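You operate a simulated robot arm through the tools that you are given. There is no shell and no other tool. Be economical: measure what you need, move in short steps, check, and stop when the job is done.

You are at the controls of a simulated two-armed robot. One attempt, no reset.

JOB
Wipe up the spill on the table top with the orange towel there and put it back.
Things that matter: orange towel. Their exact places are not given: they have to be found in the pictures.

The check looks at the end state, three seconds after you hand in, the way a careful person would. Anything else that was tipped, shoved, dropped, spilled or broken makes it a failure. Flat cloth is picked up by pressing the open fingertips on it (5 to 10 N) and closing them slowly along it; thin cloth reads only 2 to 8 mm in the jaws.

ROBOT AND FRAMES
Two 7-joint arms with two-finger parallel grippers on one trunk, on a base that drives. Base frame: it is fixed to the floor where the robot stands at the start and does not move with it; the origin is under the middle of the robot, x ahead of it, y to its left, z up; the surface under the hand at the start is at about z = 880. Readings come in mm, degrees, newtons and seconds.
The left shoulder is at the start at [73, 174, 1184], the right one opposite. With the tool pointing down near the work surface each hand reaches from about 280 to 700 mm from the robot's upright axis, wherever it stands, measured 20 degrees to its own side. Payload 3.6 kg a hand.
The TCP of each hand is the grasp point between the finger pads, 30 mm short of the fingertips. In the tool frame z runs along the fingers and y along their closing line. Largest opening 110 mm; finger width 20, thickness 10; the body of the gripper, 48 by 112 mm, starts 55 mm behind the TCP.
Orientation is that of the tool frame in the base frame, as a unit quaternion [x, y, z, w]. With the fingers straight down and closing along the base's y, the tool's x points along the base's -x, its y along +y and its z along -z.

CONTROLS
- The arms move only by the tool move_arm. It takes "left_targets", "right_targets" or both (then of equal length, played together; a hand with none holds still); each is a list of rows, each a list of 3 entries, a list of its own where there are three numbers: the turn, a rotation vector about the base's x, y, z in degrees, then the shift along the base's x, y, z in mm, then the closure, from 0 (fully open) to 1 (shut). In form: [[[ax, ay, az], [x, y, z], grip], ...]. A call has 1 to 12 rows; each row is the pose to reach, as a shift and turn from the pose commanded when the call began. A row lasts 0.2 s, in which the tool goes at most 50 mm and 8.6 degrees; a call with a longer step from one row to the next is refused whole, and so is a gripper value outside its range. A pose out of reach is approached as far as the arm can. The call stops where the force on the tool passes 40 N (or 10 N more than at its start, if that is more) or the arm is blocked; 0.2 s more then pass. Each finger travels about 153 mm/s and halts on what it meets, pressing with about 35 N; the grip force reading is that of the motor and also rises with nothing between the fingers. The clock runs only during rows and for 0.2 s after the last one: add rows that repeat a pose to give the fingers time. The reply holds the time, the measured pose of the TCP, the force on the tool along the base axes, the opening and the grip force, in the units named above and with some noise, with the torque about the TCP (base axes, N m) and any sound that the robot's microphone picked up.
- Cameras (640 x 400 px; columns grow to the right, rows downward): "scene" is now at [161.7, -11.5, 1351.1]; the picture's right is [-0.14, -0.99, 0.00], its down [-0.63, 0.09, -0.77] and it looks along [0.77, -0.11, -0.64] (base axes); focal length 217 px, centre (320, 200). "left" rides on the left gripper at [72, -17, -103] in its tool frame; the picture's right is [0.23, 0.97, 0.00], its down [-0.76, 0.18, -0.62] and it looks along [-0.61, 0.14, 0.78] (tool axes); focal length 222 px, centre (320, 200). "right" rides on the right gripper at [72, 17, -103] in its tool frame; the picture's right is [-0.23, 0.97, 0.00], its down [-0.76, -0.18, -0.62] and it looks along [-0.61, -0.14, 0.78] (tool axes); focal length 222 px, centre (320, 200).
- get_image(camera): a new picture of that camera. No time passes.
- move_column(by): slides the trunk up (or, below 0, down) by that many mm; the arms and the scene camera ride with it, the base frame stays. It gives what a move gives, with no picture.
- drive_base(legs): drives the robot by 1 to 6 legs, each [ahead, left, turn to the left] in mm, mm and degrees, along the robot's own axes; the way and the turn of a leg run together, so that a leg with both is an arc; at most 1500 mm and 180 degrees a leg. The arms and the cameras ride along, it lands a little off, and it stops where it bumps. It gives what a move gives.
- pan_tilt(pan, tilt): turns the head with the scene camera to pan (to the left, within 86 degrees either way) and tilt (down, from -29 to 69), counted from straight ahead of the robot. It gives what a move gives.
- probe_pixels(camera, pixels): for up to 12 pixels [column, row] of the newest picture of that camera ("zoom" is the newest enlarged one), the place [x, y, z] in the base frame of the surface seen there, good to about 2 mm. No time passes.
- enlarge(camera, box): a new picture of the part [left, top, right, bottom] of that camera's present view, enlarged. No time passes.
- job_done(): hands the job in; it is judged then, once.

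Keep the steps short. Do not move on a guess: measure, check each grasp and each placing, and mend mistakes. In all there are 80 turns and 62 pictures (those below and enlarged ones count). Leave the grippers open and the arms clear of the work at the hand-in unless told otherwise, and finish with a single line.

The tools are called after "Request:" as name(argument=value, ...) on one line, values as JSON. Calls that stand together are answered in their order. move_arm: Moves the arms, as the interface text tells. Its arguments: {"type":"object","properties":{"left_targets":{"type":"array","items":{"type":"array"}},"right_targets":{"type":"array","items":{"type":"array"}}},"required":[]} The other tools are called the same way: move_column (by) slides the trunk up or down; drive_base (legs) drives the base; pan_tilt (pan, tilt) turns the head that bears the scene camera; get_image (camera) takes a picture; probe_pixels (camera, pixels) gives the place of the surface under pixels of a picture; enlarge (camera, box) takes an enlarged picture of a part of a camera's view; job_done () hands the job in.

At the start:

```text
time: 0.0
left_position: [324.6, 124.4, 1200.8]
left_tcp_rot: [-0.001, 1.0, -0.001, -0.001]
left_contact_force: [0.1, -0.8, -0.3]
left_ft_torque: [0.02, 0.0, 0.02]
left_finger_gap: 109.9
left_gripper_force: 0.0
right_position: [354.8, -207.0, 1106.7]
right_tcp_rot: [0.0, 1.0, 0.0, -0.002]
right_contact_force: [0.2, -0.2, -0.3]
right_ft_torque: [0.04, 0.03, 0.04]
right_finger_gap: 110.0
right_gripper_force: 0.0
trunk travel left (down, up): [-300.0, 463.0]
robot x, y, heading: [1.2, -1.7, -0.1]
head pan, tilt: [-7.9, 39.4]
```

scene: 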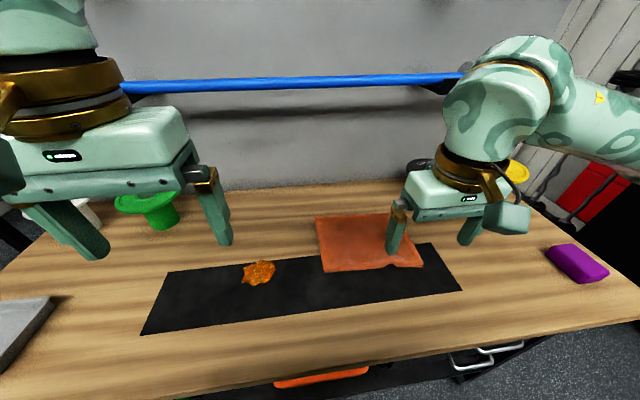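
right: 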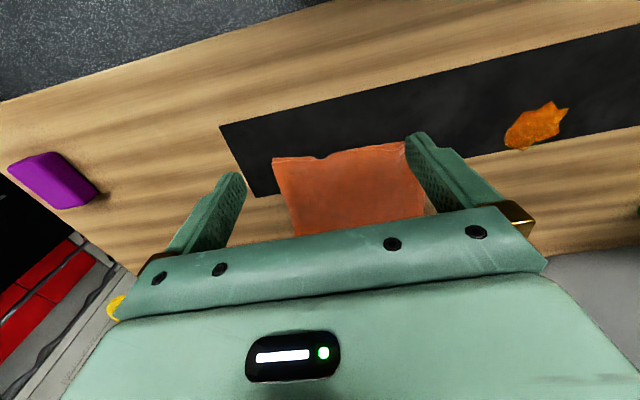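
left: 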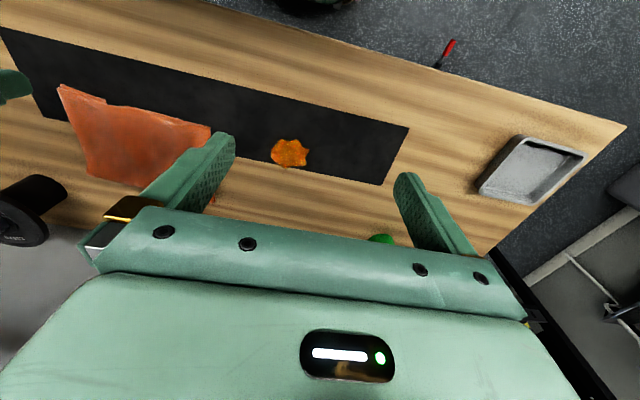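

I see the towel (scene about 320–420, 215–270) and an orange spill at (258,272) on a black mat. I'll measure these and enlarge the view.

Request:
enlarge(camera="scene", box=[220, 180, 460, 330])

Request:
probe_pixels(camera="scene", pixels=[[316, 217], [324, 271], [423, 266], [380, 214], [370, 240], [258, 272], [242, 270], [275, 266], [258, 286], [262, 260], [142, 334], [461, 290]])

Request:
probe_pixels(camera="right", pixels=[[274, 158], [405, 143], [424, 215], [295, 235], [350, 180], [505, 140], [567, 110], [535, 125], [330, 157], [220, 127], [255, 196], [50, 180]])

```text
2.67 times, centred on (340, 255) of scene
```

zoom: 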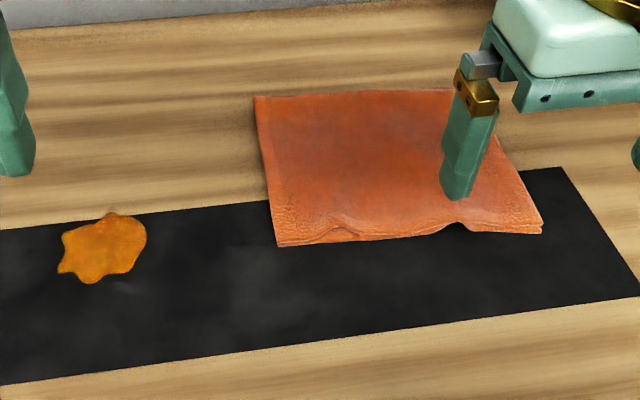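

```text
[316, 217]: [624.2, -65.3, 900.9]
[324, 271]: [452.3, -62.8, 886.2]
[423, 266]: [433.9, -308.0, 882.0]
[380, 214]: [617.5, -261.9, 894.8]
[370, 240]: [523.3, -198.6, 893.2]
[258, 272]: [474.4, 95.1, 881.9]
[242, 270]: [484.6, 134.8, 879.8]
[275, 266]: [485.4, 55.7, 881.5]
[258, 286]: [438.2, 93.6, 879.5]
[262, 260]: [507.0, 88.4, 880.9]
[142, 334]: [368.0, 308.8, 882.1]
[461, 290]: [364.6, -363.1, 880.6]
```

```text
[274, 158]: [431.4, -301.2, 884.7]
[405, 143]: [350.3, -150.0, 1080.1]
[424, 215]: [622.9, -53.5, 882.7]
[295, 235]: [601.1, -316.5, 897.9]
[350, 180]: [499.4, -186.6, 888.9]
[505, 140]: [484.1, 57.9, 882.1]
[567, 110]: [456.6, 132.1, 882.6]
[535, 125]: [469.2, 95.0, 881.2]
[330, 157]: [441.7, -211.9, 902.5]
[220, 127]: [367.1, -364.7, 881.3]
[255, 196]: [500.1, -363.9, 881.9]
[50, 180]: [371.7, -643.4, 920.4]
```

The towel spans roughly x 435–625, y −310…−60, and the spill is centred near (472, 95). I'll look closer at the towel's edges from the hand cameras.

Request:
enlarge(camera="left", box=[20, 60, 340, 260])

Request:
enlarge(camera="right", box=[220, 110, 460, 260])

```text
2.00 times, centred on (180, 160) of left
```

zoom: 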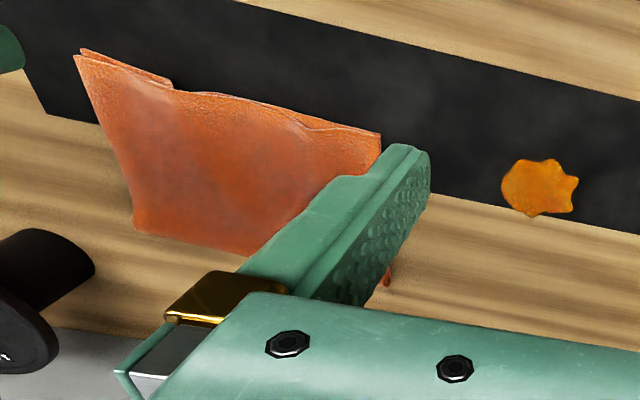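

```text
2.67 times, centred on (340, 185) of right
```

zoom: 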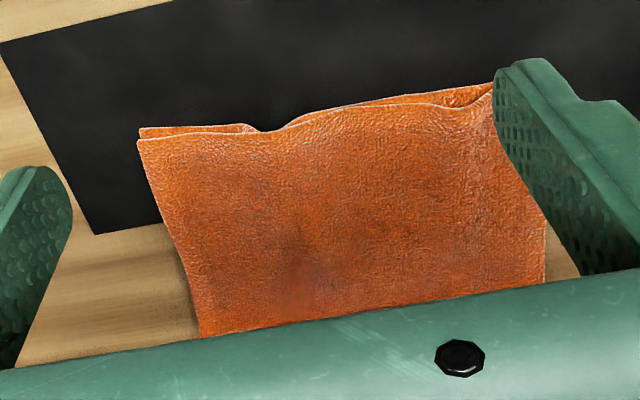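

The towel is folded once, with the fold at the far side and the open layers near. I'll move the right hand away to −y and bring the left hand above the left towel edge at about (540, −77, 1000).

Request:
move_arm(left_targets=[[[0, 0, 0], [27, -25, -25], 0], [[0, 0, 0], [54, -50, -50], 0.2], [[0, 0, 0], [81, -75, -75], 0.4], [[0, 0, 0], [108, -100, -100], 0.6], [[0, 0, 0], [135, -125, -125], 0.6], [[0, 0, 0], [162, -150, -150], 0.6], [[0, 0, 0], [189, -175, -175], 0.6], [[0, 0, 0], [215, -201, -200], 0.6]], right_targets=[[[0, 0, 0], [0, -30, 0], 0], [[0, 0, 0], [0, -60, 0], 0], [[0, 0, 0], [0, -90, 0], 0], [[0, 0, 0], [0, -120, 0], 0], [[0, 0, 0], [0, -150, 0], 0], [[0, 0, 0], [0, -180, 0], 0], [[0, 0, 0], [0, -180, 0], 0], [[0, 0, 0], [0, -180, 0], 0]])

Request:
get_image(camera="scene")

Request:
get_image(camera="left")

```text
time: 1.8
left_position: [539.9, -77.9, 999.9]
left_tcp_rot: [0.0, 1.0, 0.0, 0.0]
left_contact_force: [-0.1, -0.9, 0.8]
left_ft_torque: [0.03, -0.02, -0.02]
left_finger_gap: 44.0
left_gripper_force: 0.1
right_position: [359.1, -359.4, 1099.7]
right_tcp_rot: [0.001, 1.0, 0.001, 0.0]
right_contact_force: [-0.7, -0.7, 0.4]
right_ft_torque: [0.03, 0.02, 0.01]
right_finger_gap: 110.0
right_gripper_force: 0.0
right hand out of reach, approached as far as the arm can: row 6, 7, 8
trunk travel left (down, up): [-300.0, 463.0]
robot x, y, heading: [-0.7, 0.6, 0.1]
head pan, tilt: [-7.9, 39.4]
```

```text
55 pictures are left
```

scene: 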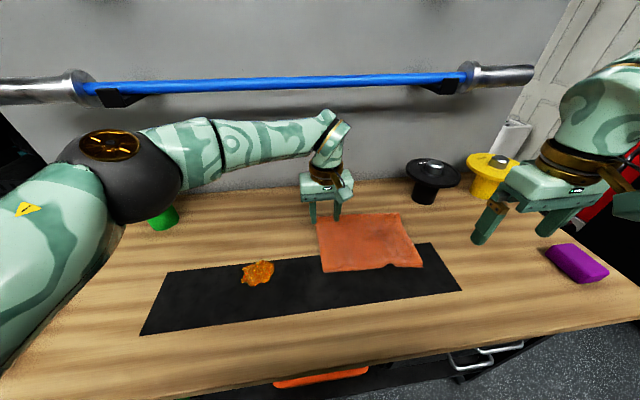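

```text
54 pictures are left
```

left: 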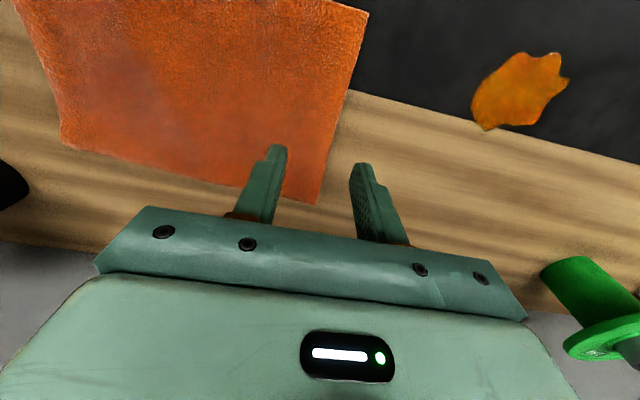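

The left hand is over the left edge. I'll measure that edge and the towel's corners for the put-back reference.

Request:
probe_pixels(camera="left", pixels=[[367, 14], [350, 80], [338, 130], [328, 170], [317, 203], [346, 80], [325, 165], [62, 144], [200, 175], [200, 100], [340, 170]])

Request:
probe_pixels(camera="scene", pixels=[[317, 216], [323, 270], [422, 266], [400, 214], [402, 214], [398, 266], [370, 267], [345, 270], [370, 240], [410, 240], [432, 180], [320, 245]])

```text
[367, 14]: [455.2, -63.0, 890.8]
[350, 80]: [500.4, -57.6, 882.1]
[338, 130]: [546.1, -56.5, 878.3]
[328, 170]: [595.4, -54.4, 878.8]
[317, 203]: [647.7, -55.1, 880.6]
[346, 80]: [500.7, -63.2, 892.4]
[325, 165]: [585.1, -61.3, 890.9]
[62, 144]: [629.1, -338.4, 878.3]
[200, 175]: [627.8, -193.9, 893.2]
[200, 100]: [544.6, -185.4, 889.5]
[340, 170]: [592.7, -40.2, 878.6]
```

```text
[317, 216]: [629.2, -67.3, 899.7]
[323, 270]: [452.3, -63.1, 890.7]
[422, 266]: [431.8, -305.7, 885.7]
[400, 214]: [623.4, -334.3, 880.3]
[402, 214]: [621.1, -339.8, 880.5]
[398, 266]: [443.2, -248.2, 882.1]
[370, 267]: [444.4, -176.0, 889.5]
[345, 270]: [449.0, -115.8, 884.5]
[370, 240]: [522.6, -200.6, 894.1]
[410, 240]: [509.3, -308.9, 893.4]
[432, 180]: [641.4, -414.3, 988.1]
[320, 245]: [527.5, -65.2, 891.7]
```

Edge is at y≈−60 with its top at z≈891. I'll open to about 50 mm so the outer finger clears the edge, then descend in stages to the cloth, watching the force.

Request:
move_arm(left_targets=[[[0, 0, 0], [0, 0, -30], 0.54], [[0, 0, 0], [0, 0, -60], 0.54], [[0, 0, 0], [0, 0, -70], 0.54], [[0, 0, 0], [0, 0, -76], 0.54], [[0, 0, 0], [0, 0, -80], 0.54], [[0, 0, 0], [0, 0, -83], 0.54], [[0, 0, 0], [0, 0, -85], 0.54]])

Request:
get_image(camera="left")

```text
time: 3.4
left_position: [539.5, -75.8, 915.9]
left_tcp_rot: [0.0, 1.0, -0.001, 0.001]
left_contact_force: [1.2, 0.0, 5.1]
left_ft_torque: [-0.16, -0.04, 0.05]
left_finger_gap: 50.7
left_gripper_force: 0.1
right_position: [357.5, -358.4, 1100.0]
right_tcp_rot: [0.001, 1.0, 0.0, 0.0]
right_contact_force: [1.1, 0.0, -0.6]
right_ft_torque: [-0.01, 0.0, 0.0]
right_finger_gap: 109.7
right_gripper_force: 0.1
trunk travel left (down, up): [-300.0, 463.0]
robot x, y, heading: [0.5, -1.7, -0.2]
head pan, tilt: [-7.9, 39.4]
```

```text
53 pictures are left
```

left: 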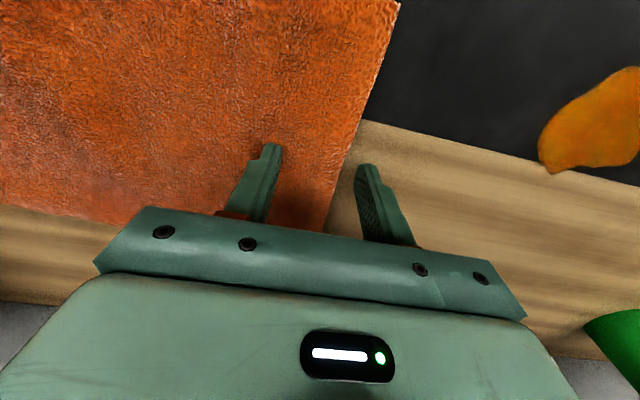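

5 N on the cloth. I'll go down 3 mm more so the outer finger catches both layers, then close slowly.

Request:
move_arm(left_targets=[[[0, 0, 0], [0, 0, -3], 0.54], [[0, 0, 0], [0, 0, -3], 0.6], [[0, 0, 0], [0, 0, -3], 0.66], [[0, 0, 0], [0, 0, -3], 0.72], [[0, 0, 0], [0, 0, -3], 0.78], [[0, 0, 0], [0, 0, -3], 0.84], [[0, 0, 0], [0, 0, -3], 0.9], [[0, 0, 0], [0, 0, -3], 0.96], [[0, 0, 0], [0, 0, -3], 1.0], [[0, 0, 0], [0, 0, -3], 1.0], [[0, 0, 0], [0, 0, -3], 1.0]])

Request:
get_image(camera="left")

Request:
enlarge(camera="scene", box=[220, 150, 460, 300])

```text
time: 5.8
left_position: [539.2, -76.2, 914.9]
left_tcp_rot: [-0.001, 1.0, -0.001, 0.001]
left_contact_force: [-0.5, -7.3, 32.1]
left_ft_torque: [-0.49, 0.01, -0.05]
left_finger_gap: 6.7
left_gripper_force: 34.9
right_position: [356.5, -358.5, 1102.1]
right_tcp_rot: [0.001, 1.0, 0.0, 0.001]
right_contact_force: [0.6, -0.2, -0.7]
right_ft_torque: [0.01, 0.01, 0.02]
right_finger_gap: 110.0
right_gripper_force: 0.1
trunk travel left (down, up): [-300.0, 463.0]
robot x, y, heading: [-0.6, -1.0, 0.0]
head pan, tilt: [-7.9, 39.4]
```

```text
52 pictures are left
```

left: 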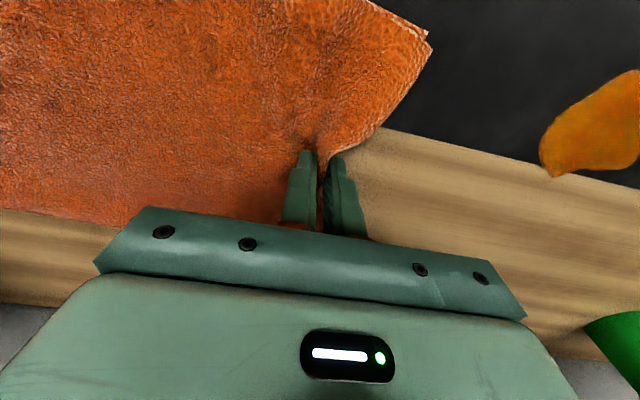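

```text
2.67 times, centred on (340, 225) of scene
```

zoom: 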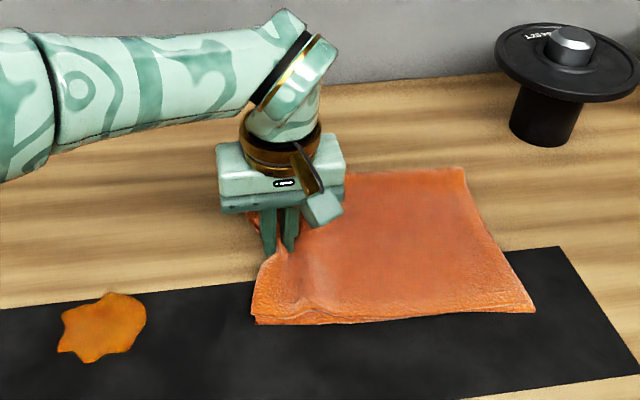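

Gripped: 6.7 mm in the jaws, both layers seem caught. I'll ease up a few mm to relieve the pressing, and measure the black object and the right edge for the right hand.

Request:
move_arm(left_targets=[[[0, 0, 0], [0, 0, 4], 1.0], [[0, 0, 0], [0, 0, 8], 1.0]])

Request:
get_image(camera="scene")

Request:
probe_pixels(camera="scene", pixels=[[407, 172], [440, 188], [458, 172], [432, 188], [415, 195], [425, 202], [404, 240], [410, 240], [415, 250], [412, 250], [420, 262], [400, 222]])

```text
time: 6.4
left_position: [541.2, -74.1, 918.2]
left_tcp_rot: [-0.002, 1.0, 0.0, -0.002]
left_contact_force: [-0.1, 0.9, 0.9]
left_ft_torque: [-0.04, -0.02, 0.02]
left_finger_gap: 6.2
left_gripper_force: 35.0
right_position: [358.4, -357.8, 1099.4]
right_tcp_rot: [0.0, 1.0, 0.0, 0.0]
right_contact_force: [-0.6, 0.4, -0.4]
right_ft_torque: [-0.01, -0.02, 0.02]
right_finger_gap: 110.0
right_gripper_force: 0.0
trunk travel left (down, up): [-300.0, 463.0]
robot x, y, heading: [-4.4, 1.5, -0.0]
head pan, tilt: [-7.9, 39.4]
```

```text
50 pictures are left
```

scene: 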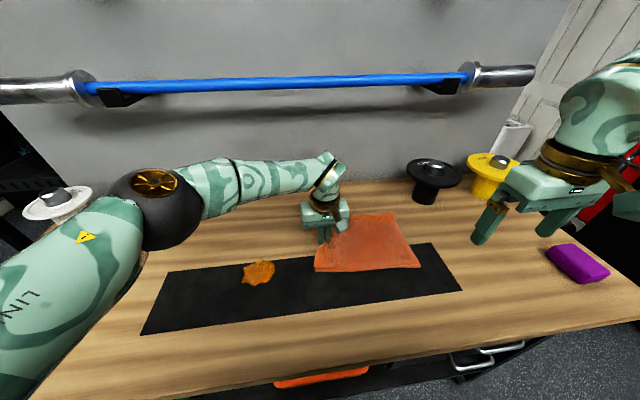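

```text
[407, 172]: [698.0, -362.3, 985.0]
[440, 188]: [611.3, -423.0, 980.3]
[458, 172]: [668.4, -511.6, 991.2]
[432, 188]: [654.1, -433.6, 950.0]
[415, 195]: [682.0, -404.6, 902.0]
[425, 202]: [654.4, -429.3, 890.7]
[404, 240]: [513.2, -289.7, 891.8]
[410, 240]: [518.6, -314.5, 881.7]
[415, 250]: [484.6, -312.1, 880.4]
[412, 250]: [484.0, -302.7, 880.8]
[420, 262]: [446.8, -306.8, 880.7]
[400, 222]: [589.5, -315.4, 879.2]
```

Black flange's near edge is at x≈610, so gripping the right edge at x≈510 is clear of it. Right edge at y≈−300. I'll bring the right hand over (510, −287, 960).

Request:
move_arm(right_targets=[[[0, 0, 0], [30, 14, -28], 0.2], [[0, 0, 0], [60, 28, -56], 0.4], [[0, 0, 0], [90, 42, -84], 0.54], [[0, 0, 0], [120, 56, -112], 0.54], [[0, 0, 0], [152, 70, -140], 0.54]])

Request:
get_image(camera="right")

```text
time: 7.6
left_position: [541.7, -74.6, 919.9]
left_tcp_rot: [-0.001, 1.0, -0.002, -0.001]
left_contact_force: [0.3, 0.4, -0.2]
left_ft_torque: [-0.03, -0.01, -0.01]
left_finger_gap: 6.2
left_gripper_force: 35.2
right_position: [512.9, -287.3, 956.7]
right_tcp_rot: [0.0, 1.0, -0.001, -0.001]
right_contact_force: [0.2, 0.4, 0.3]
right_ft_torque: [-0.02, 0.01, -0.02]
right_finger_gap: 50.4
right_gripper_force: 0.0
trunk travel left (down, up): [-300.0, 463.0]
robot x, y, heading: [1.1, 0.1, -0.0]
head pan, tilt: [-7.9, 39.4]
```

```text
49 pictures are left
```

right: 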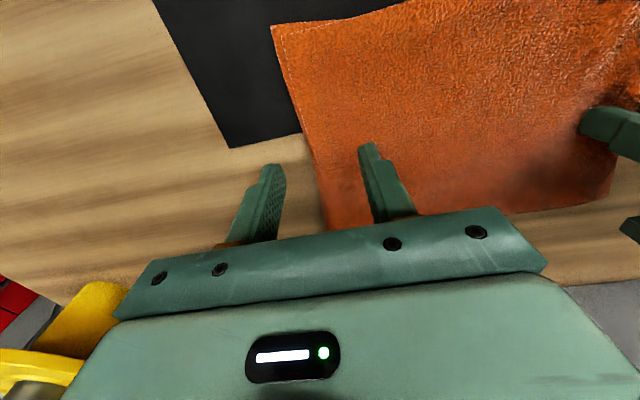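

Request:
probe_pixels(camera="right", pixels=[[285, 70], [303, 125], [312, 160], [320, 185], [308, 160], [317, 160], [325, 185], [272, 28], [610, 200]])

```text
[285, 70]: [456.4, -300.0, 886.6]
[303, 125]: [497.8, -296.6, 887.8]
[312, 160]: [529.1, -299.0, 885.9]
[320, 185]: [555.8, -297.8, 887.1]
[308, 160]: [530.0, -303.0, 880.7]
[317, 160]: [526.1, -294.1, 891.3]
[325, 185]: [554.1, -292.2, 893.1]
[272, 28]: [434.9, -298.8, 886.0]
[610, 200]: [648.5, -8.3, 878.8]
```

Right edge at y≈−299. Shift 5 mm inward, descend to TCP≈913 and close slowly.

Request:
move_arm(right_targets=[[[0, 0, 0], [0, 5, -20], 0.54], [[0, 0, 0], [0, 5, -32], 0.54], [[0, 0, 0], [0, 5, -38], 0.54], [[0, 0, 0], [0, 5, -42], 0.54], [[0, 0, 0], [0, 5, -44], 0.6], [[0, 0, 0], [0, 5, -44], 0.68], [[0, 0, 0], [0, 5, -44], 0.76], [[0, 0, 0], [0, 5, -44], 0.84], [[0, 0, 0], [0, 5, -44], 0.92], [[0, 0, 0], [0, 5, -44], 1.0], [[0, 0, 0], [0, 5, -42], 1.0], [[0, 0, 0], [0, 5, -36], 1.0]])

Request:
get_image(camera="right")

Request:
enlarge(camera="scene", box=[240, 160, 480, 310])

```text
time: 10.2
left_position: [541.0, -75.6, 920.3]
left_tcp_rot: [0.0, 1.0, -0.002, -0.001]
left_contact_force: [-0.4, -5.0, 0.3]
left_ft_torque: [-0.19, -0.03, 0.05]
left_finger_gap: 6.4
left_gripper_force: 34.7
right_position: [509.7, -283.3, 925.7]
right_tcp_rot: [0.0, 1.0, 0.0, -0.001]
right_contact_force: [-0.1, 5.0, 0.1]
right_ft_torque: [0.17, -0.01, 0.02]
right_finger_gap: 4.0
right_gripper_force: 35.5
trunk travel left (down, up): [-300.0, 463.0]
robot x, y, heading: [-1.6, -1.0, -0.0]
head pan, tilt: [-7.9, 39.4]
```

```text
48 pictures are left
```

right: 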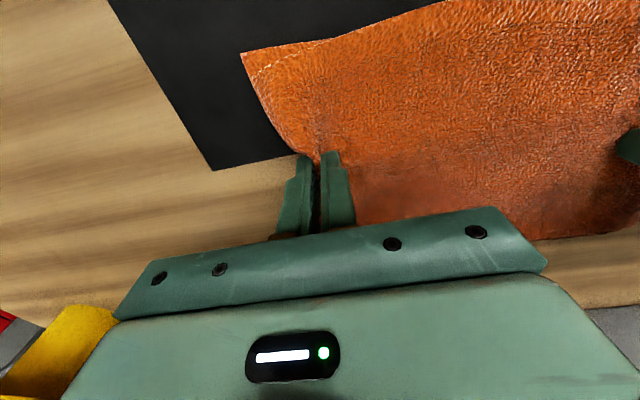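

```text
2.67 times, centred on (360, 235) of scene
```

zoom: 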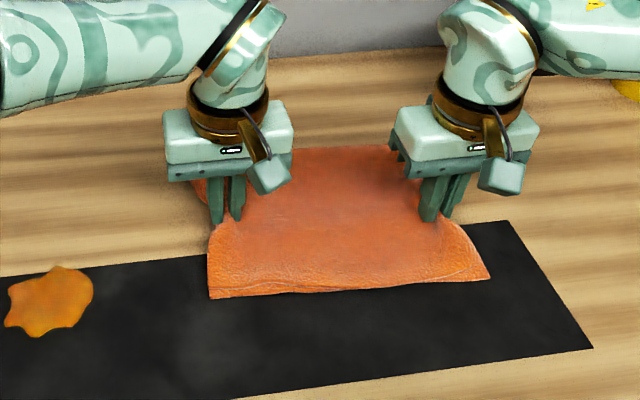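

Right hand has 4 mm of cloth, and there's about 5 N of tension between the hands, so it is held taut at both edges. Check the green object position before carrying it to the left.

Request:
get_image(camera="left")

Request:
pan_tilt(pan=5, tilt=42)

Request:
get_image(camera="scene")

```text
46 pictures are left
```

left: 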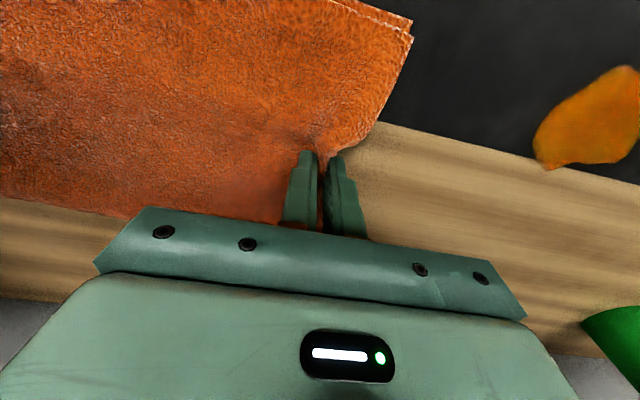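

```text
time: 10.9
left_position: [540.2, -75.5, 919.6]
left_tcp_rot: [-0.002, 1.0, 0.0, -0.001]
left_contact_force: [-0.4, -5.1, 0.1]
left_ft_torque: [-0.19, -0.02, 0.06]
left_finger_gap: 6.3
left_gripper_force: 35.1
right_position: [510.7, -282.6, 924.0]
right_tcp_rot: [0.0, 1.0, 0.0, -0.001]
right_contact_force: [-0.3, 4.6, 0.4]
right_ft_torque: [0.17, -0.02, 0.01]
right_finger_gap: 3.9
right_gripper_force: 34.8
trunk travel left (down, up): [-300.0, 463.0]
robot x, y, heading: [3.2, 0.2, 0.0]
head pan, tilt: [5.0, 42.0]
```

```text
45 pictures are left
```

scene: 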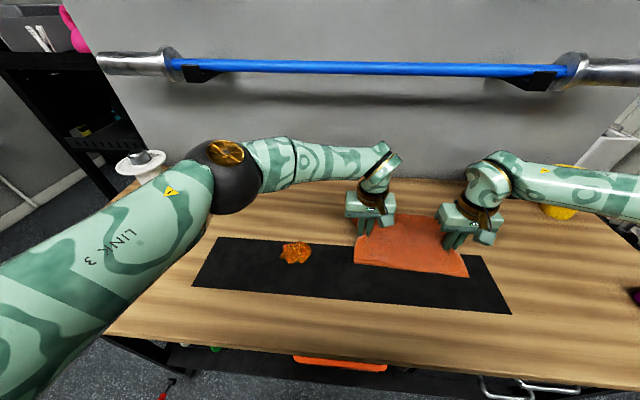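

Request:
probe_pixels(camera="scene", pixels=[[235, 195], [225, 212], [140, 160], [262, 205], [270, 150], [120, 250]])

Request:
probe_pixels(camera="left", pixels=[[610, 320], [590, 322], [630, 350]])

Request:
get_image(camera="left")

```text
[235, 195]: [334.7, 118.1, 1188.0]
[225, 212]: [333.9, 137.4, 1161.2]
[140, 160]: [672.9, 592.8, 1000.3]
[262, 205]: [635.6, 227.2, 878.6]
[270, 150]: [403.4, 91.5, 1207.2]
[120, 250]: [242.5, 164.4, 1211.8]
```

```text
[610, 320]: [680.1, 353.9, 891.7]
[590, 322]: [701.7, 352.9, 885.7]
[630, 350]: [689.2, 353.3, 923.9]
```

```text
44 pictures are left
```

left: 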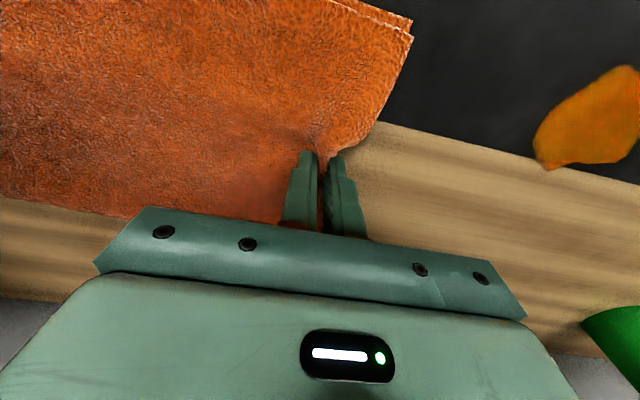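

Green object is at about (690, 353+), well clear, and the elbow is high. Drag both hands together toward the spill, first half.

Request:
move_arm(left_targets=[[[0, 0, 0], [-5, 20, 0], 1.0], [[0, 0, 0], [-10, 40, 0], 1.0], [[0, 0, 0], [-15, 60, 0], 1.0], [[0, 0, 0], [-20, 80, 0], 1.0], [[0, 0, 0], [-25, 100, 0], 1.0], [[0, 0, 0], [-30, 120, 0], 1.0]], right_targets=[[[0, 0, 0], [-5, 20, 0], 1.0], [[0, 0, 0], [-10, 40, 0], 1.0], [[0, 0, 0], [-15, 60, 0], 1.0], [[0, 0, 0], [-20, 80, 0], 1.0], [[0, 0, 0], [-25, 100, 0], 1.0], [[0, 0, 0], [-30, 120, 0], 1.0]])

Request:
get_image(camera="scene")

```text
time: 12.3
left_position: [509.6, 45.7, 918.6]
left_tcp_rot: [-0.001, 1.0, -0.002, -0.001]
left_contact_force: [-0.3, -4.7, 1.5]
left_ft_torque: [-0.19, 0.03, 0.03]
left_finger_gap: 6.4
left_gripper_force: 34.2
right_position: [479.5, -161.2, 925.6]
right_tcp_rot: [0.0, 1.0, 0.001, 0.0]
right_contact_force: [0.6, 5.1, -0.3]
right_ft_torque: [0.17, 0.0, 0.01]
right_finger_gap: 4.0
right_gripper_force: 35.0
trunk travel left (down, up): [-300.0, 463.0]
robot x, y, heading: [-2.3, 2.1, -0.1]
head pan, tilt: [5.0, 42.0]
```

```text
43 pictures are left
```

scene: 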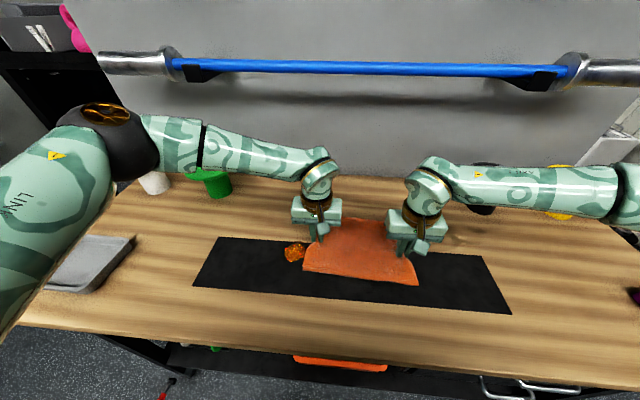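

The towel follows flat. Continue over the spill, slightly lower.

Request:
move_arm(left_targets=[[[0, 0, 0], [0, 20, -2], 1.0], [[0, 0, 0], [0, 40, -2], 1.0], [[0, 0, 0], [0, 60, -2], 1.0], [[0, 0, 0], [0, 80, -2], 1.0], [[0, 0, 0], [0, 100, -2], 1.0], [[0, 0, 0], [0, 120, -2], 1.0], [[0, 0, 0], [0, 140, -2], 1.0]], right_targets=[[[0, 0, 0], [0, 20, -5], 1.0], [[0, 0, 0], [0, 40, -7], 1.0], [[0, 0, 0], [0, 60, -7], 1.0], [[0, 0, 0], [0, 80, -7], 1.0], [[0, 0, 0], [0, 100, -7], 1.0], [[0, 0, 0], [0, 120, -7], 1.0], [[0, 0, 0], [0, 140, -7], 1.0]])

Request:
get_image(camera="scene")

```text
time: 13.9
left_position: [511.3, 185.1, 917.4]
left_tcp_rot: [-0.001, 1.0, -0.002, 0.0]
left_contact_force: [-0.2, -3.7, 1.5]
left_ft_torque: [-0.2, 0.04, 0.02]
left_finger_gap: 6.3
left_gripper_force: 34.7
right_position: [480.7, -19.6, 918.9]
right_tcp_rot: [0.0, 1.0, 0.0, 0.0]
right_contact_force: [1.9, 4.4, 0.8]
right_ft_torque: [0.14, 0.01, 0.04]
right_finger_gap: 4.0
right_gripper_force: 35.5
trunk travel left (down, up): [-300.0, 463.0]
robot x, y, heading: [-3.1, -0.7, 0.0]
head pan, tilt: [5.0, 42.0]
```

```text
42 pictures are left
```

scene: 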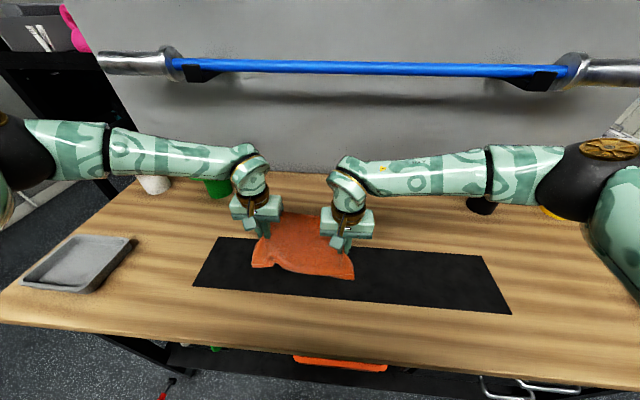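

The spill is now covered by the towel. I'll wipe back over it, with the left tips pressing slightly and crossing the spill, and look at what remains.

Request:
move_arm(left_targets=[[[0, 0, 0], [-15, -20, -2], 1.0], [[0, 0, 0], [-30, -40, -2], 1.0], [[0, 0, 0], [-40, -60, -2], 1.0], [[0, 0, 0], [-40, -80, -2], 1.0], [[0, 0, 0], [-40, -100, -2], 1.0], [[0, 0, 0], [-40, -120, -2], 1.0], [[0, 0, 0], [-40, -140, -2], 1.0], [[0, 0, 0], [-20, -160, 0], 1.0], [[0, 0, 0], [0, -180, 0], 1.0]], right_targets=[[[0, 0, 0], [-15, -20, 0], 1.0], [[0, 0, 0], [-30, -40, 0], 1.0], [[0, 0, 0], [-40, -60, 0], 1.0], [[0, 0, 0], [-40, -80, 0], 1.0], [[0, 0, 0], [-40, -100, 0], 1.0], [[0, 0, 0], [-40, -120, 0], 1.0], [[0, 0, 0], [-40, -140, 0], 1.0], [[0, 0, 0], [-20, -160, 0], 1.0], [[0, 0, 0], [0, -180, 0], 1.0]])

Request:
get_image(camera="scene")

```text
time: 15.9
left_position: [512.1, 3.2, 917.1]
left_tcp_rot: [0.0, 1.0, -0.001, -0.001]
left_contact_force: [-1.0, -4.4, 1.7]
left_ft_torque: [-0.16, 0.02, 0.0]
left_finger_gap: 6.3
left_gripper_force: 35.0
right_position: [482.5, -203.8, 917.5]
right_tcp_rot: [0.0, 1.0, 0.002, 0.0]
right_contact_force: [-0.7, 5.0, 3.7]
right_ft_torque: [0.2, 0.0, 0.03]
right_finger_gap: 3.9
right_gripper_force: 35.2
trunk travel left (down, up): [-300.0, 463.0]
robot x, y, heading: [-0.2, 0.7, -0.1]
head pan, tilt: [5.0, 42.0]
```

```text
41 pictures are left
```

scene: 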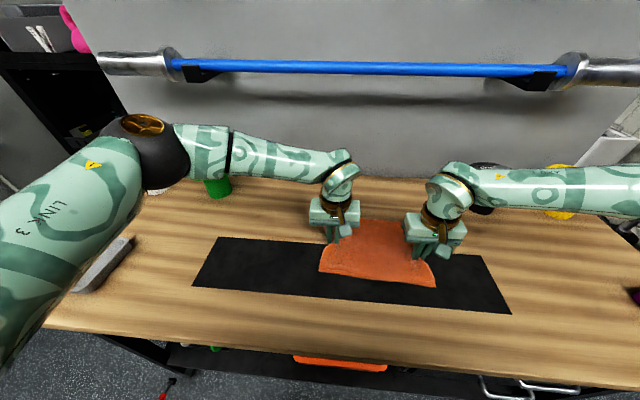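

The spill seems gone. I'll look closely.

Request:
enlarge(camera="scene", box=[190, 200, 350, 300])

Request:
get_image(camera="left")

```text
4.00 times, centred on (270, 250) of scene
```

zoom: 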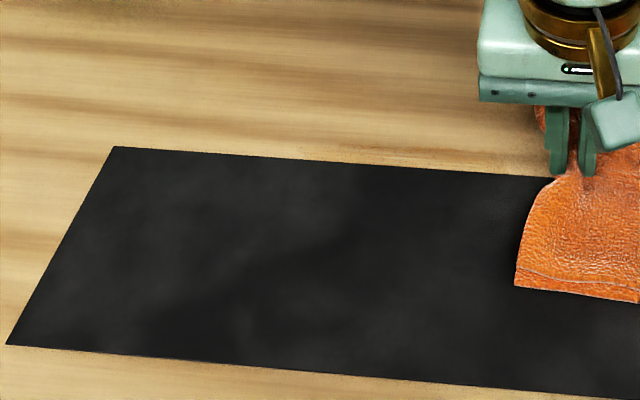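

```text
39 pictures are left
```

left: 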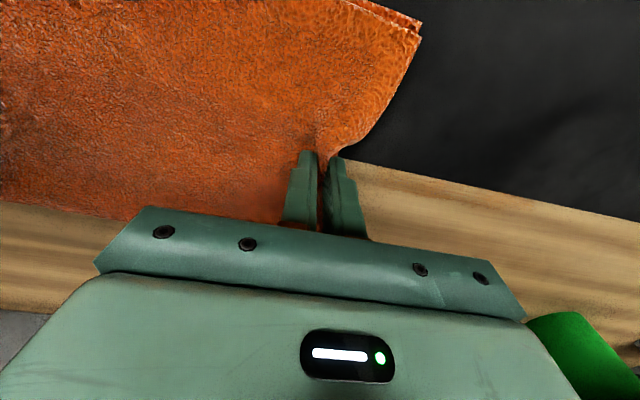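

The mat is clean, but there's a faint reddish streak on the wood just behind the mat at about zoom (385,155). Look closer.

Request:
enlarge(camera="scene", box=[250, 215, 330, 265])

Request:
enlarge(camera="left", box=[330, 100, 640, 294])

```text
8.00 times, centred on (290, 240) of scene
```

zoom: 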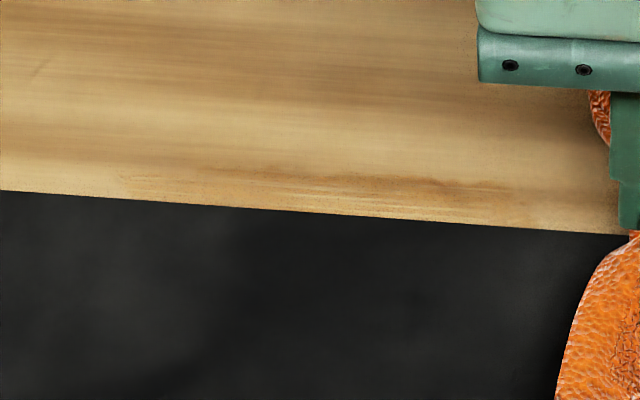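

```text
2.06 times, centred on (485, 197) of left
```

zoom: 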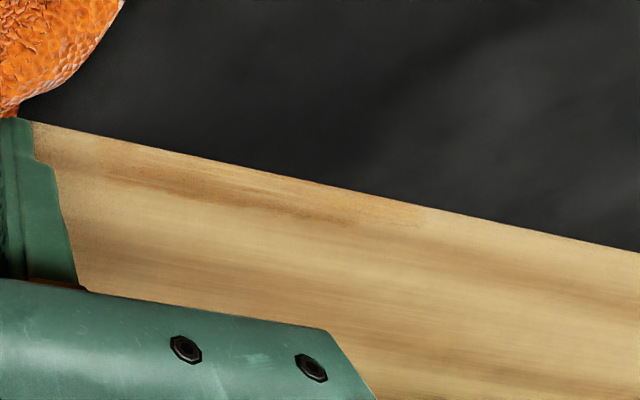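

A faint smear remains on the wood. Measure it for a second pass.

Request:
probe_pixels(camera="zoom", pixels=[[110, 175], [200, 185], [300, 205], [360, 222], [420, 215], [250, 180], [180, 160]])

```text
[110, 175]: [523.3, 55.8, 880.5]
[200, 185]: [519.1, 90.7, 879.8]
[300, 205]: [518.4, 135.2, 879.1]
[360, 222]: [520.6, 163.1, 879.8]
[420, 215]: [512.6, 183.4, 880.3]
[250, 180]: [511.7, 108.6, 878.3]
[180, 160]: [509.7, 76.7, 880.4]
```

Smear lies at x 503–525, y 30–190. Second pass: sweep out at x≈530 farther left, then back at x≈505, pressing a bit more.

Request:
move_arm(left_targets=[[[0, 0, 0], [15, 20, -2], 1.0], [[0, 0, 0], [15, 50, -3], 1.0], [[0, 0, 0], [15, 80, -3], 1.0], [[0, 0, 0], [15, 110, -3], 1.0], [[0, 0, 0], [15, 140, -3], 1.0], [[0, 0, 0], [15, 170, -3], 1.0], [[0, 0, 0], [15, 200, -3], 1.0], [[0, 0, 0], [15, 230, -3], 1.0]], right_targets=[[[0, 0, 0], [15, 20, -1], 1.0], [[0, 0, 0], [15, 50, -1], 1.0], [[0, 0, 0], [15, 80, -1], 1.0], [[0, 0, 0], [15, 110, -1], 1.0], [[0, 0, 0], [15, 140, -1], 1.0], [[0, 0, 0], [15, 170, -1], 1.0], [[0, 0, 0], [15, 200, -1], 1.0], [[0, 0, 0], [15, 230, -1], 1.0]])

Request:
move_arm(left_targets=[[[0, 0, 0], [-20, -10, 0], 1.0], [[0, 0, 0], [-22, -40, 0], 1.0], [[0, 0, 0], [-22, -70, 0], 1.0], [[0, 0, 0], [-22, -100, 0], 1.0], [[0, 0, 0], [-22, -130, 0], 1.0], [[0, 0, 0], [-22, -160, 0], 1.0], [[0, 0, 0], [-22, -190, 0], 1.0], [[0, 0, 0], [-22, -220, 0], 1.0], [[0, 0, 0], [-22, -250, 0], 1.0]], right_targets=[[[0, 0, 0], [-20, -10, 0], 1.0], [[0, 0, 0], [-22, -40, 0], 1.0], [[0, 0, 0], [-22, -70, 0], 1.0], [[0, 0, 0], [-22, -100, 0], 1.0], [[0, 0, 0], [-22, -130, 0], 1.0], [[0, 0, 0], [-22, -160, 0], 1.0], [[0, 0, 0], [-22, -190, 0], 1.0], [[0, 0, 0], [-22, -220, 0], 1.0], [[0, 0, 0], [-22, -250, 0], 1.0]])

Request:
enlarge(camera="scene", box=[190, 190, 350, 290])

Request:
enlarge(camera="left", box=[300, 70, 640, 282])

```text
time: 17.8
left_position: [524.1, 235.9, 916.1]
left_tcp_rot: [-0.001, 1.0, -0.001, 0.0]
left_contact_force: [0.0, -8.3, 7.8]
left_ft_torque: [-0.35, -0.02, 0.08]
left_finger_gap: 6.2
left_gripper_force: 34.8
right_position: [496.3, 27.0, 916.8]
right_tcp_rot: [0.0, 1.0, 0.001, 0.0]
right_contact_force: [0.5, 7.3, 3.2]
right_ft_torque: [0.27, 0.02, 0.02]
right_finger_gap: 3.9
right_gripper_force: 35.3
trunk travel left (down, up): [-300.0, 463.0]
robot x, y, heading: [-0.8, 1.6, 0.1]
head pan, tilt: [5.0, 42.0]
```

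```text
time: 19.8
left_position: [501.9, -18.5, 915.6]
left_tcp_rot: [-0.001, 1.0, 0.0, -0.001]
left_contact_force: [-1.6, -4.1, 6.1]
left_ft_torque: [-0.22, -0.02, 0.05]
left_finger_gap: 6.2
left_gripper_force: 35.2
right_position: [473.5, -223.9, 918.6]
right_tcp_rot: [0.0, 1.0, 0.002, 0.0]
right_contact_force: [0.5, 4.6, 1.7]
right_ft_torque: [0.17, 0.01, 0.02]
right_finger_gap: 4.0
right_gripper_force: 35.4
trunk travel left (down, up): [-300.0, 463.0]
robot x, y, heading: [2.7, 1.9, -0.1]
head pan, tilt: [5.0, 42.0]
```

```text
4.00 times, centred on (270, 240) of scene
```

zoom: 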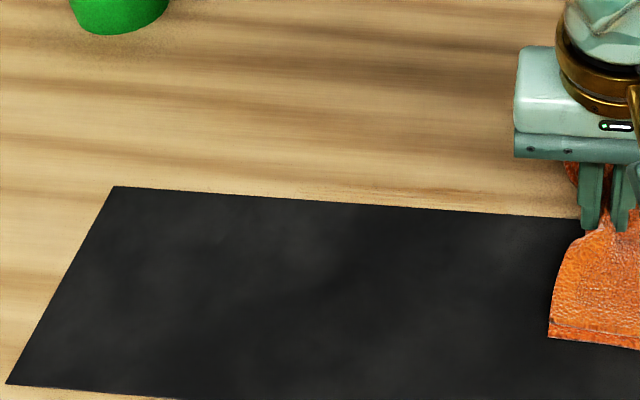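

```text
1.88 times, centred on (470, 176) of left
```

zoom: 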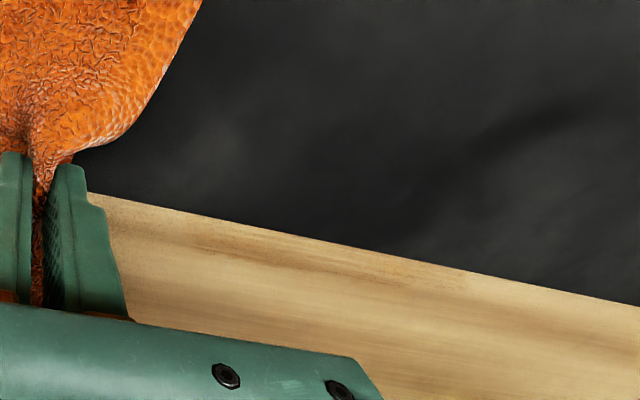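

Request:
enlarge(camera="scene", box=[250, 215, 330, 265])

```text
8.00 times, centred on (290, 240) of scene
```

zoom: 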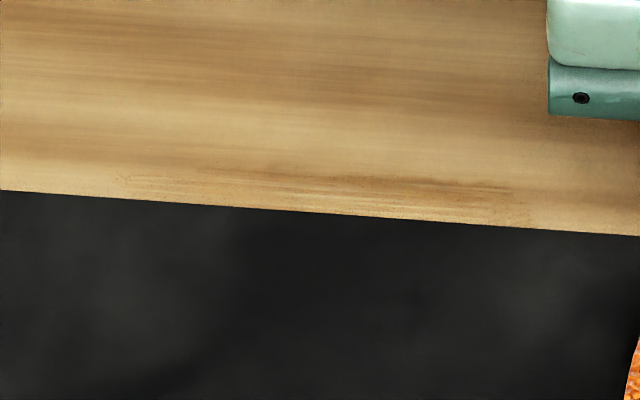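

The streak is fainter now, so rubbing works. Another out-and-back pass at x≈513/519.

Request:
move_arm(left_targets=[[[0, 0, 0], [11, 30, -1], 1.0], [[0, 0, 0], [11, 70, -2], 1.0], [[0, 0, 0], [11, 110, -2], 1.0], [[0, 0, 0], [11, 150, -2], 1.0], [[0, 0, 0], [11, 190, -2], 1.0], [[0, 0, 0], [14, 230, -2], 1.0], [[0, 0, 0], [17, 200, -2], 1.0], [[0, 0, 0], [17, 160, -2], 1.0], [[0, 0, 0], [17, 120, -2], 1.0], [[0, 0, 0], [17, 80, -2], 1.0], [[0, 0, 0], [17, 40, -2], 1.0], [[0, 0, 0], [17, 0, -1], 1.0]], right_targets=[[[0, 0, 0], [11, 30, -1], 1.0], [[0, 0, 0], [11, 70, -1], 1.0], [[0, 0, 0], [11, 110, -1], 1.0], [[0, 0, 0], [11, 150, -1], 1.0], [[0, 0, 0], [11, 190, -1], 1.0], [[0, 0, 0], [14, 230, -1], 1.0], [[0, 0, 0], [17, 200, -1], 1.0], [[0, 0, 0], [17, 160, -1], 1.0], [[0, 0, 0], [17, 120, -1], 1.0], [[0, 0, 0], [17, 80, -1], 1.0], [[0, 0, 0], [17, 40, -1], 1.0], [[0, 0, 0], [17, 0, -1], 1.0]])

Request:
enlarge(camera="scene", box=[250, 215, 330, 265])

```text
time: 22.4
left_position: [519.9, -17.3, 914.5]
left_tcp_rot: [-0.001, 1.0, -0.001, 0.0]
left_contact_force: [0.1, -2.9, 12.1]
left_ft_torque: [-0.24, 0.02, 0.01]
left_finger_gap: 6.2
left_gripper_force: 35.2
right_position: [489.0, -223.3, 916.5]
right_tcp_rot: [0.0, 1.0, 0.001, 0.0]
right_contact_force: [0.3, 2.7, 2.1]
right_ft_torque: [0.15, 0.0, 0.0]
right_finger_gap: 4.1
right_gripper_force: 35.0
trunk travel left (down, up): [-300.0, 463.0]
robot x, y, heading: [1.1, -1.6, 0.1]
head pan, tilt: [5.0, 42.0]
```

```text
8.00 times, centred on (290, 240) of scene
```

zoom: 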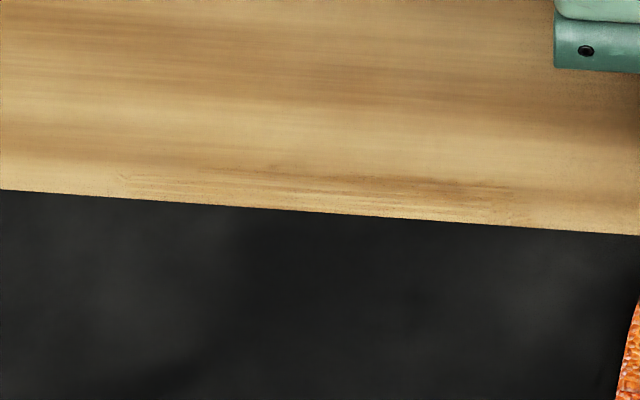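

Nearly gone. Two more passes: one on the streak (x≈510), back over the mat where the spill was (x≈475), then another on the streak.

Request:
move_arm(left_targets=[[[0, 0, 0], [-8, 30, -1], 1.0], [[0, 0, 0], [-8, 70, -1], 1.0], [[0, 0, 0], [-8, 110, -1], 1.0], [[0, 0, 0], [-8, 150, -1], 1.0], [[0, 0, 0], [-8, 190, -1], 1.0], [[0, 0, 0], [-10, 230, -1], 1.0], [[0, 0, 0], [-45, 200, -1], 1.0], [[0, 0, 0], [-45, 160, -1], 1.0], [[0, 0, 0], [-45, 120, -1], 1.0], [[0, 0, 0], [-45, 80, -1], 1.0], [[0, 0, 0], [-40, 40, -1], 1.0], [[0, 0, 0], [-10, 10, -1], 1.0]], right_targets=[[[0, 0, 0], [-8, 30, 0], 1.0], [[0, 0, 0], [-8, 70, 0], 1.0], [[0, 0, 0], [-8, 110, 0], 1.0], [[0, 0, 0], [-8, 150, 0], 1.0], [[0, 0, 0], [-8, 190, 0], 1.0], [[0, 0, 0], [-10, 230, 0], 1.0], [[0, 0, 0], [-45, 200, 0], 1.0], [[0, 0, 0], [-45, 160, 0], 1.0], [[0, 0, 0], [-45, 120, 0], 1.0], [[0, 0, 0], [-45, 80, 0], 1.0], [[0, 0, 0], [-40, 40, 0], 1.0], [[0, 0, 0], [-10, 10, 0], 1.0]])

Request:
move_arm(left_targets=[[[0, 0, 0], [5, 30, 0], 1.0], [[0, 0, 0], [5, 70, 0], 1.0], [[0, 0, 0], [5, 110, 0], 1.0], [[0, 0, 0], [5, 150, 0], 1.0], [[0, 0, 0], [5, 190, 0], 1.0], [[0, 0, 0], [5, 220, 0], 1.0], [[0, 0, 0], [0, 190, 0], 1.0], [[0, 0, 0], [0, 150, 0], 1.0], [[0, 0, 0], [0, 110, 0], 1.0], [[0, 0, 0], [0, 70, 0], 1.0], [[0, 0, 0], [0, 30, 0], 1.0], [[0, 0, 0], [0, 0, 0], 1.0]], right_targets=[[[0, 0, 0], [5, 30, 0], 1.0], [[0, 0, 0], [5, 70, 0], 1.0], [[0, 0, 0], [5, 110, 0], 1.0], [[0, 0, 0], [5, 150, 0], 1.0], [[0, 0, 0], [5, 190, 0], 1.0], [[0, 0, 0], [5, 220, 0], 1.0], [[0, 0, 0], [0, 190, 0], 1.0], [[0, 0, 0], [0, 150, 0], 1.0], [[0, 0, 0], [0, 110, 0], 1.0], [[0, 0, 0], [0, 70, 0], 1.0], [[0, 0, 0], [0, 30, 0], 1.0], [[0, 0, 0], [0, 0, 0], 1.0]])

Request:
enlarge(camera="scene", box=[250, 215, 330, 265])

Request:
get_image(camera="scene")

```text
time: 24.9
left_position: [507.3, -8.0, 913.7]
left_tcp_rot: [-0.001, 1.0, -0.003, 0.001]
left_contact_force: [-9.5, -3.7, 30.9]
left_ft_torque: [-0.35, 0.29, 0.01]
left_finger_gap: 6.2
left_gripper_force: 34.5
right_position: [479.3, -214.7, 919.8]
right_tcp_rot: [0.0, 1.0, 0.0, 0.0]
right_contact_force: [0.0, 6.1, 0.9]
right_ft_torque: [0.21, 0.01, 0.03]
right_finger_gap: 4.3
right_gripper_force: 34.9
trunk travel left (down, up): [-300.0, 463.0]
robot x, y, heading: [-0.9, -0.7, -0.1]
head pan, tilt: [5.0, 42.0]
```

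```text
time: 27.6
left_position: [507.5, -4.3, 914.1]
left_tcp_rot: [-0.001, 1.0, -0.002, 0.001]
left_contact_force: [0.3, 2.7, 31.8]
left_ft_torque: [-0.17, 0.0, 0.05]
left_finger_gap: 6.0
left_gripper_force: 35.5
right_position: [477.8, -211.6, 917.0]
right_tcp_rot: [-0.001, 1.0, 0.0, 0.001]
right_contact_force: [-0.1, 7.5, 4.0]
right_ft_torque: [0.25, -0.03, 0.03]
right_finger_gap: 4.1
right_gripper_force: 34.6
trunk travel left (down, up): [-300.0, 463.0]
robot x, y, heading: [-2.6, 3.3, 0.0]
head pan, tilt: [5.0, 42.0]
```

```text
8.00 times, centred on (290, 240) of scene
```

zoom: 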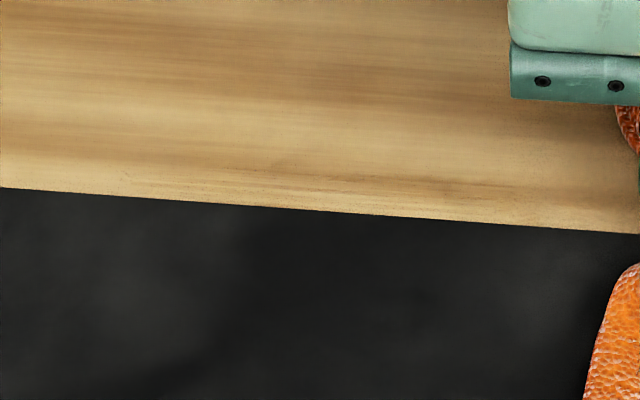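

```text
31 pictures are left
```

scene: 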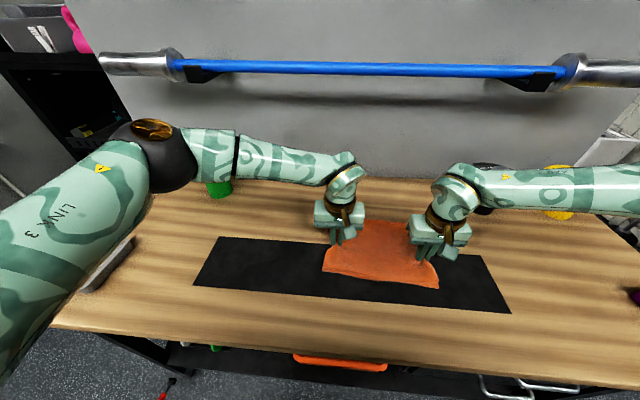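

Clean now; only wood grain remains. Relieve the pressing and slide the towel back to its home place (left hand to (541,−76), right to (510,−283)).

Request:
move_arm(left_targets=[[[0, 0, 0], [0, 0, 6], 1.0], [[0, 0, 0], [10, -20, 6], 1.0], [[0, 0, 0], [20, -40, 6], 1.0], [[0, 0, 0], [30, -60, 6], 1.0], [[0, 0, 0], [34, -71, 6], 1.0], [[0, 0, 0], [34, -71, 6], 1.0]], right_targets=[[[0, 0, 0], [0, 0, 4], 1.0], [[0, 0, 0], [10, -20, 4], 1.0], [[0, 0, 0], [20, -40, 4], 1.0], [[0, 0, 0], [30, -60, 4], 1.0], [[0, 0, 0], [33, -71, 4], 1.0], [[0, 0, 0], [33, -71, 4], 1.0]])

Request:
get_image(camera="scene")

Request:
get_image(camera="right")

Request:
get_image(camera="left")

```text
time: 28.9
left_position: [546.5, -77.4, 918.2]
left_tcp_rot: [-0.002, 1.0, 0.0, -0.001]
left_contact_force: [-1.1, -5.0, 1.4]
left_ft_torque: [-0.24, 0.03, 0.03]
left_finger_gap: 6.4
left_gripper_force: 34.6
right_position: [513.9, -283.6, 918.7]
right_tcp_rot: [0.0, 1.0, 0.0, -0.001]
right_contact_force: [1.3, 5.9, 1.3]
right_ft_torque: [0.23, 0.02, 0.05]
right_finger_gap: 3.9
right_gripper_force: 34.9
trunk travel left (down, up): [-300.0, 463.0]
robot x, y, heading: [1.0, -0.9, 0.2]
head pan, tilt: [5.0, 42.0]
```

```text
30 pictures are left
```

scene: 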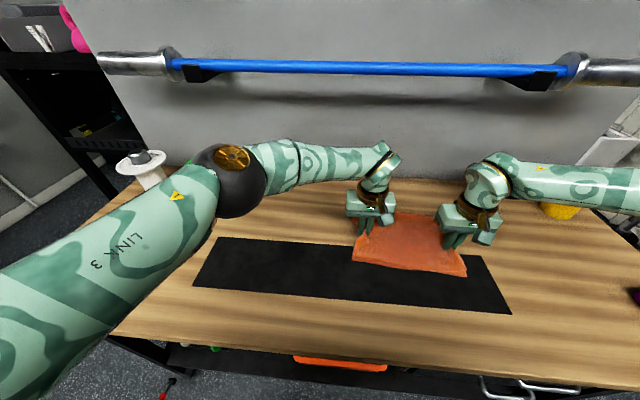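

```text
29 pictures are left
```

right: 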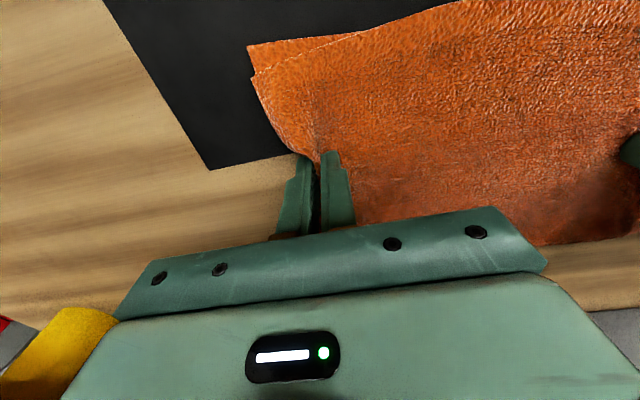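

```text
28 pictures are left
```

left: 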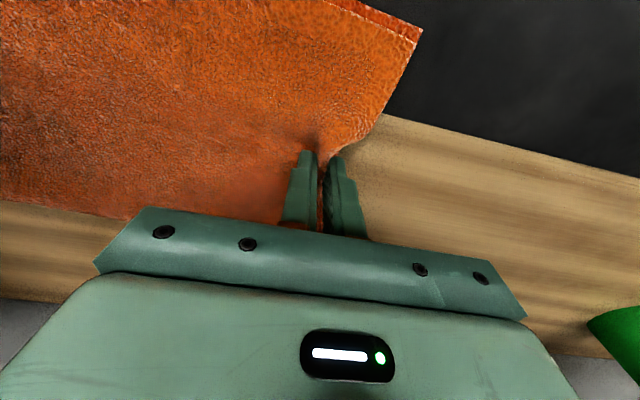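

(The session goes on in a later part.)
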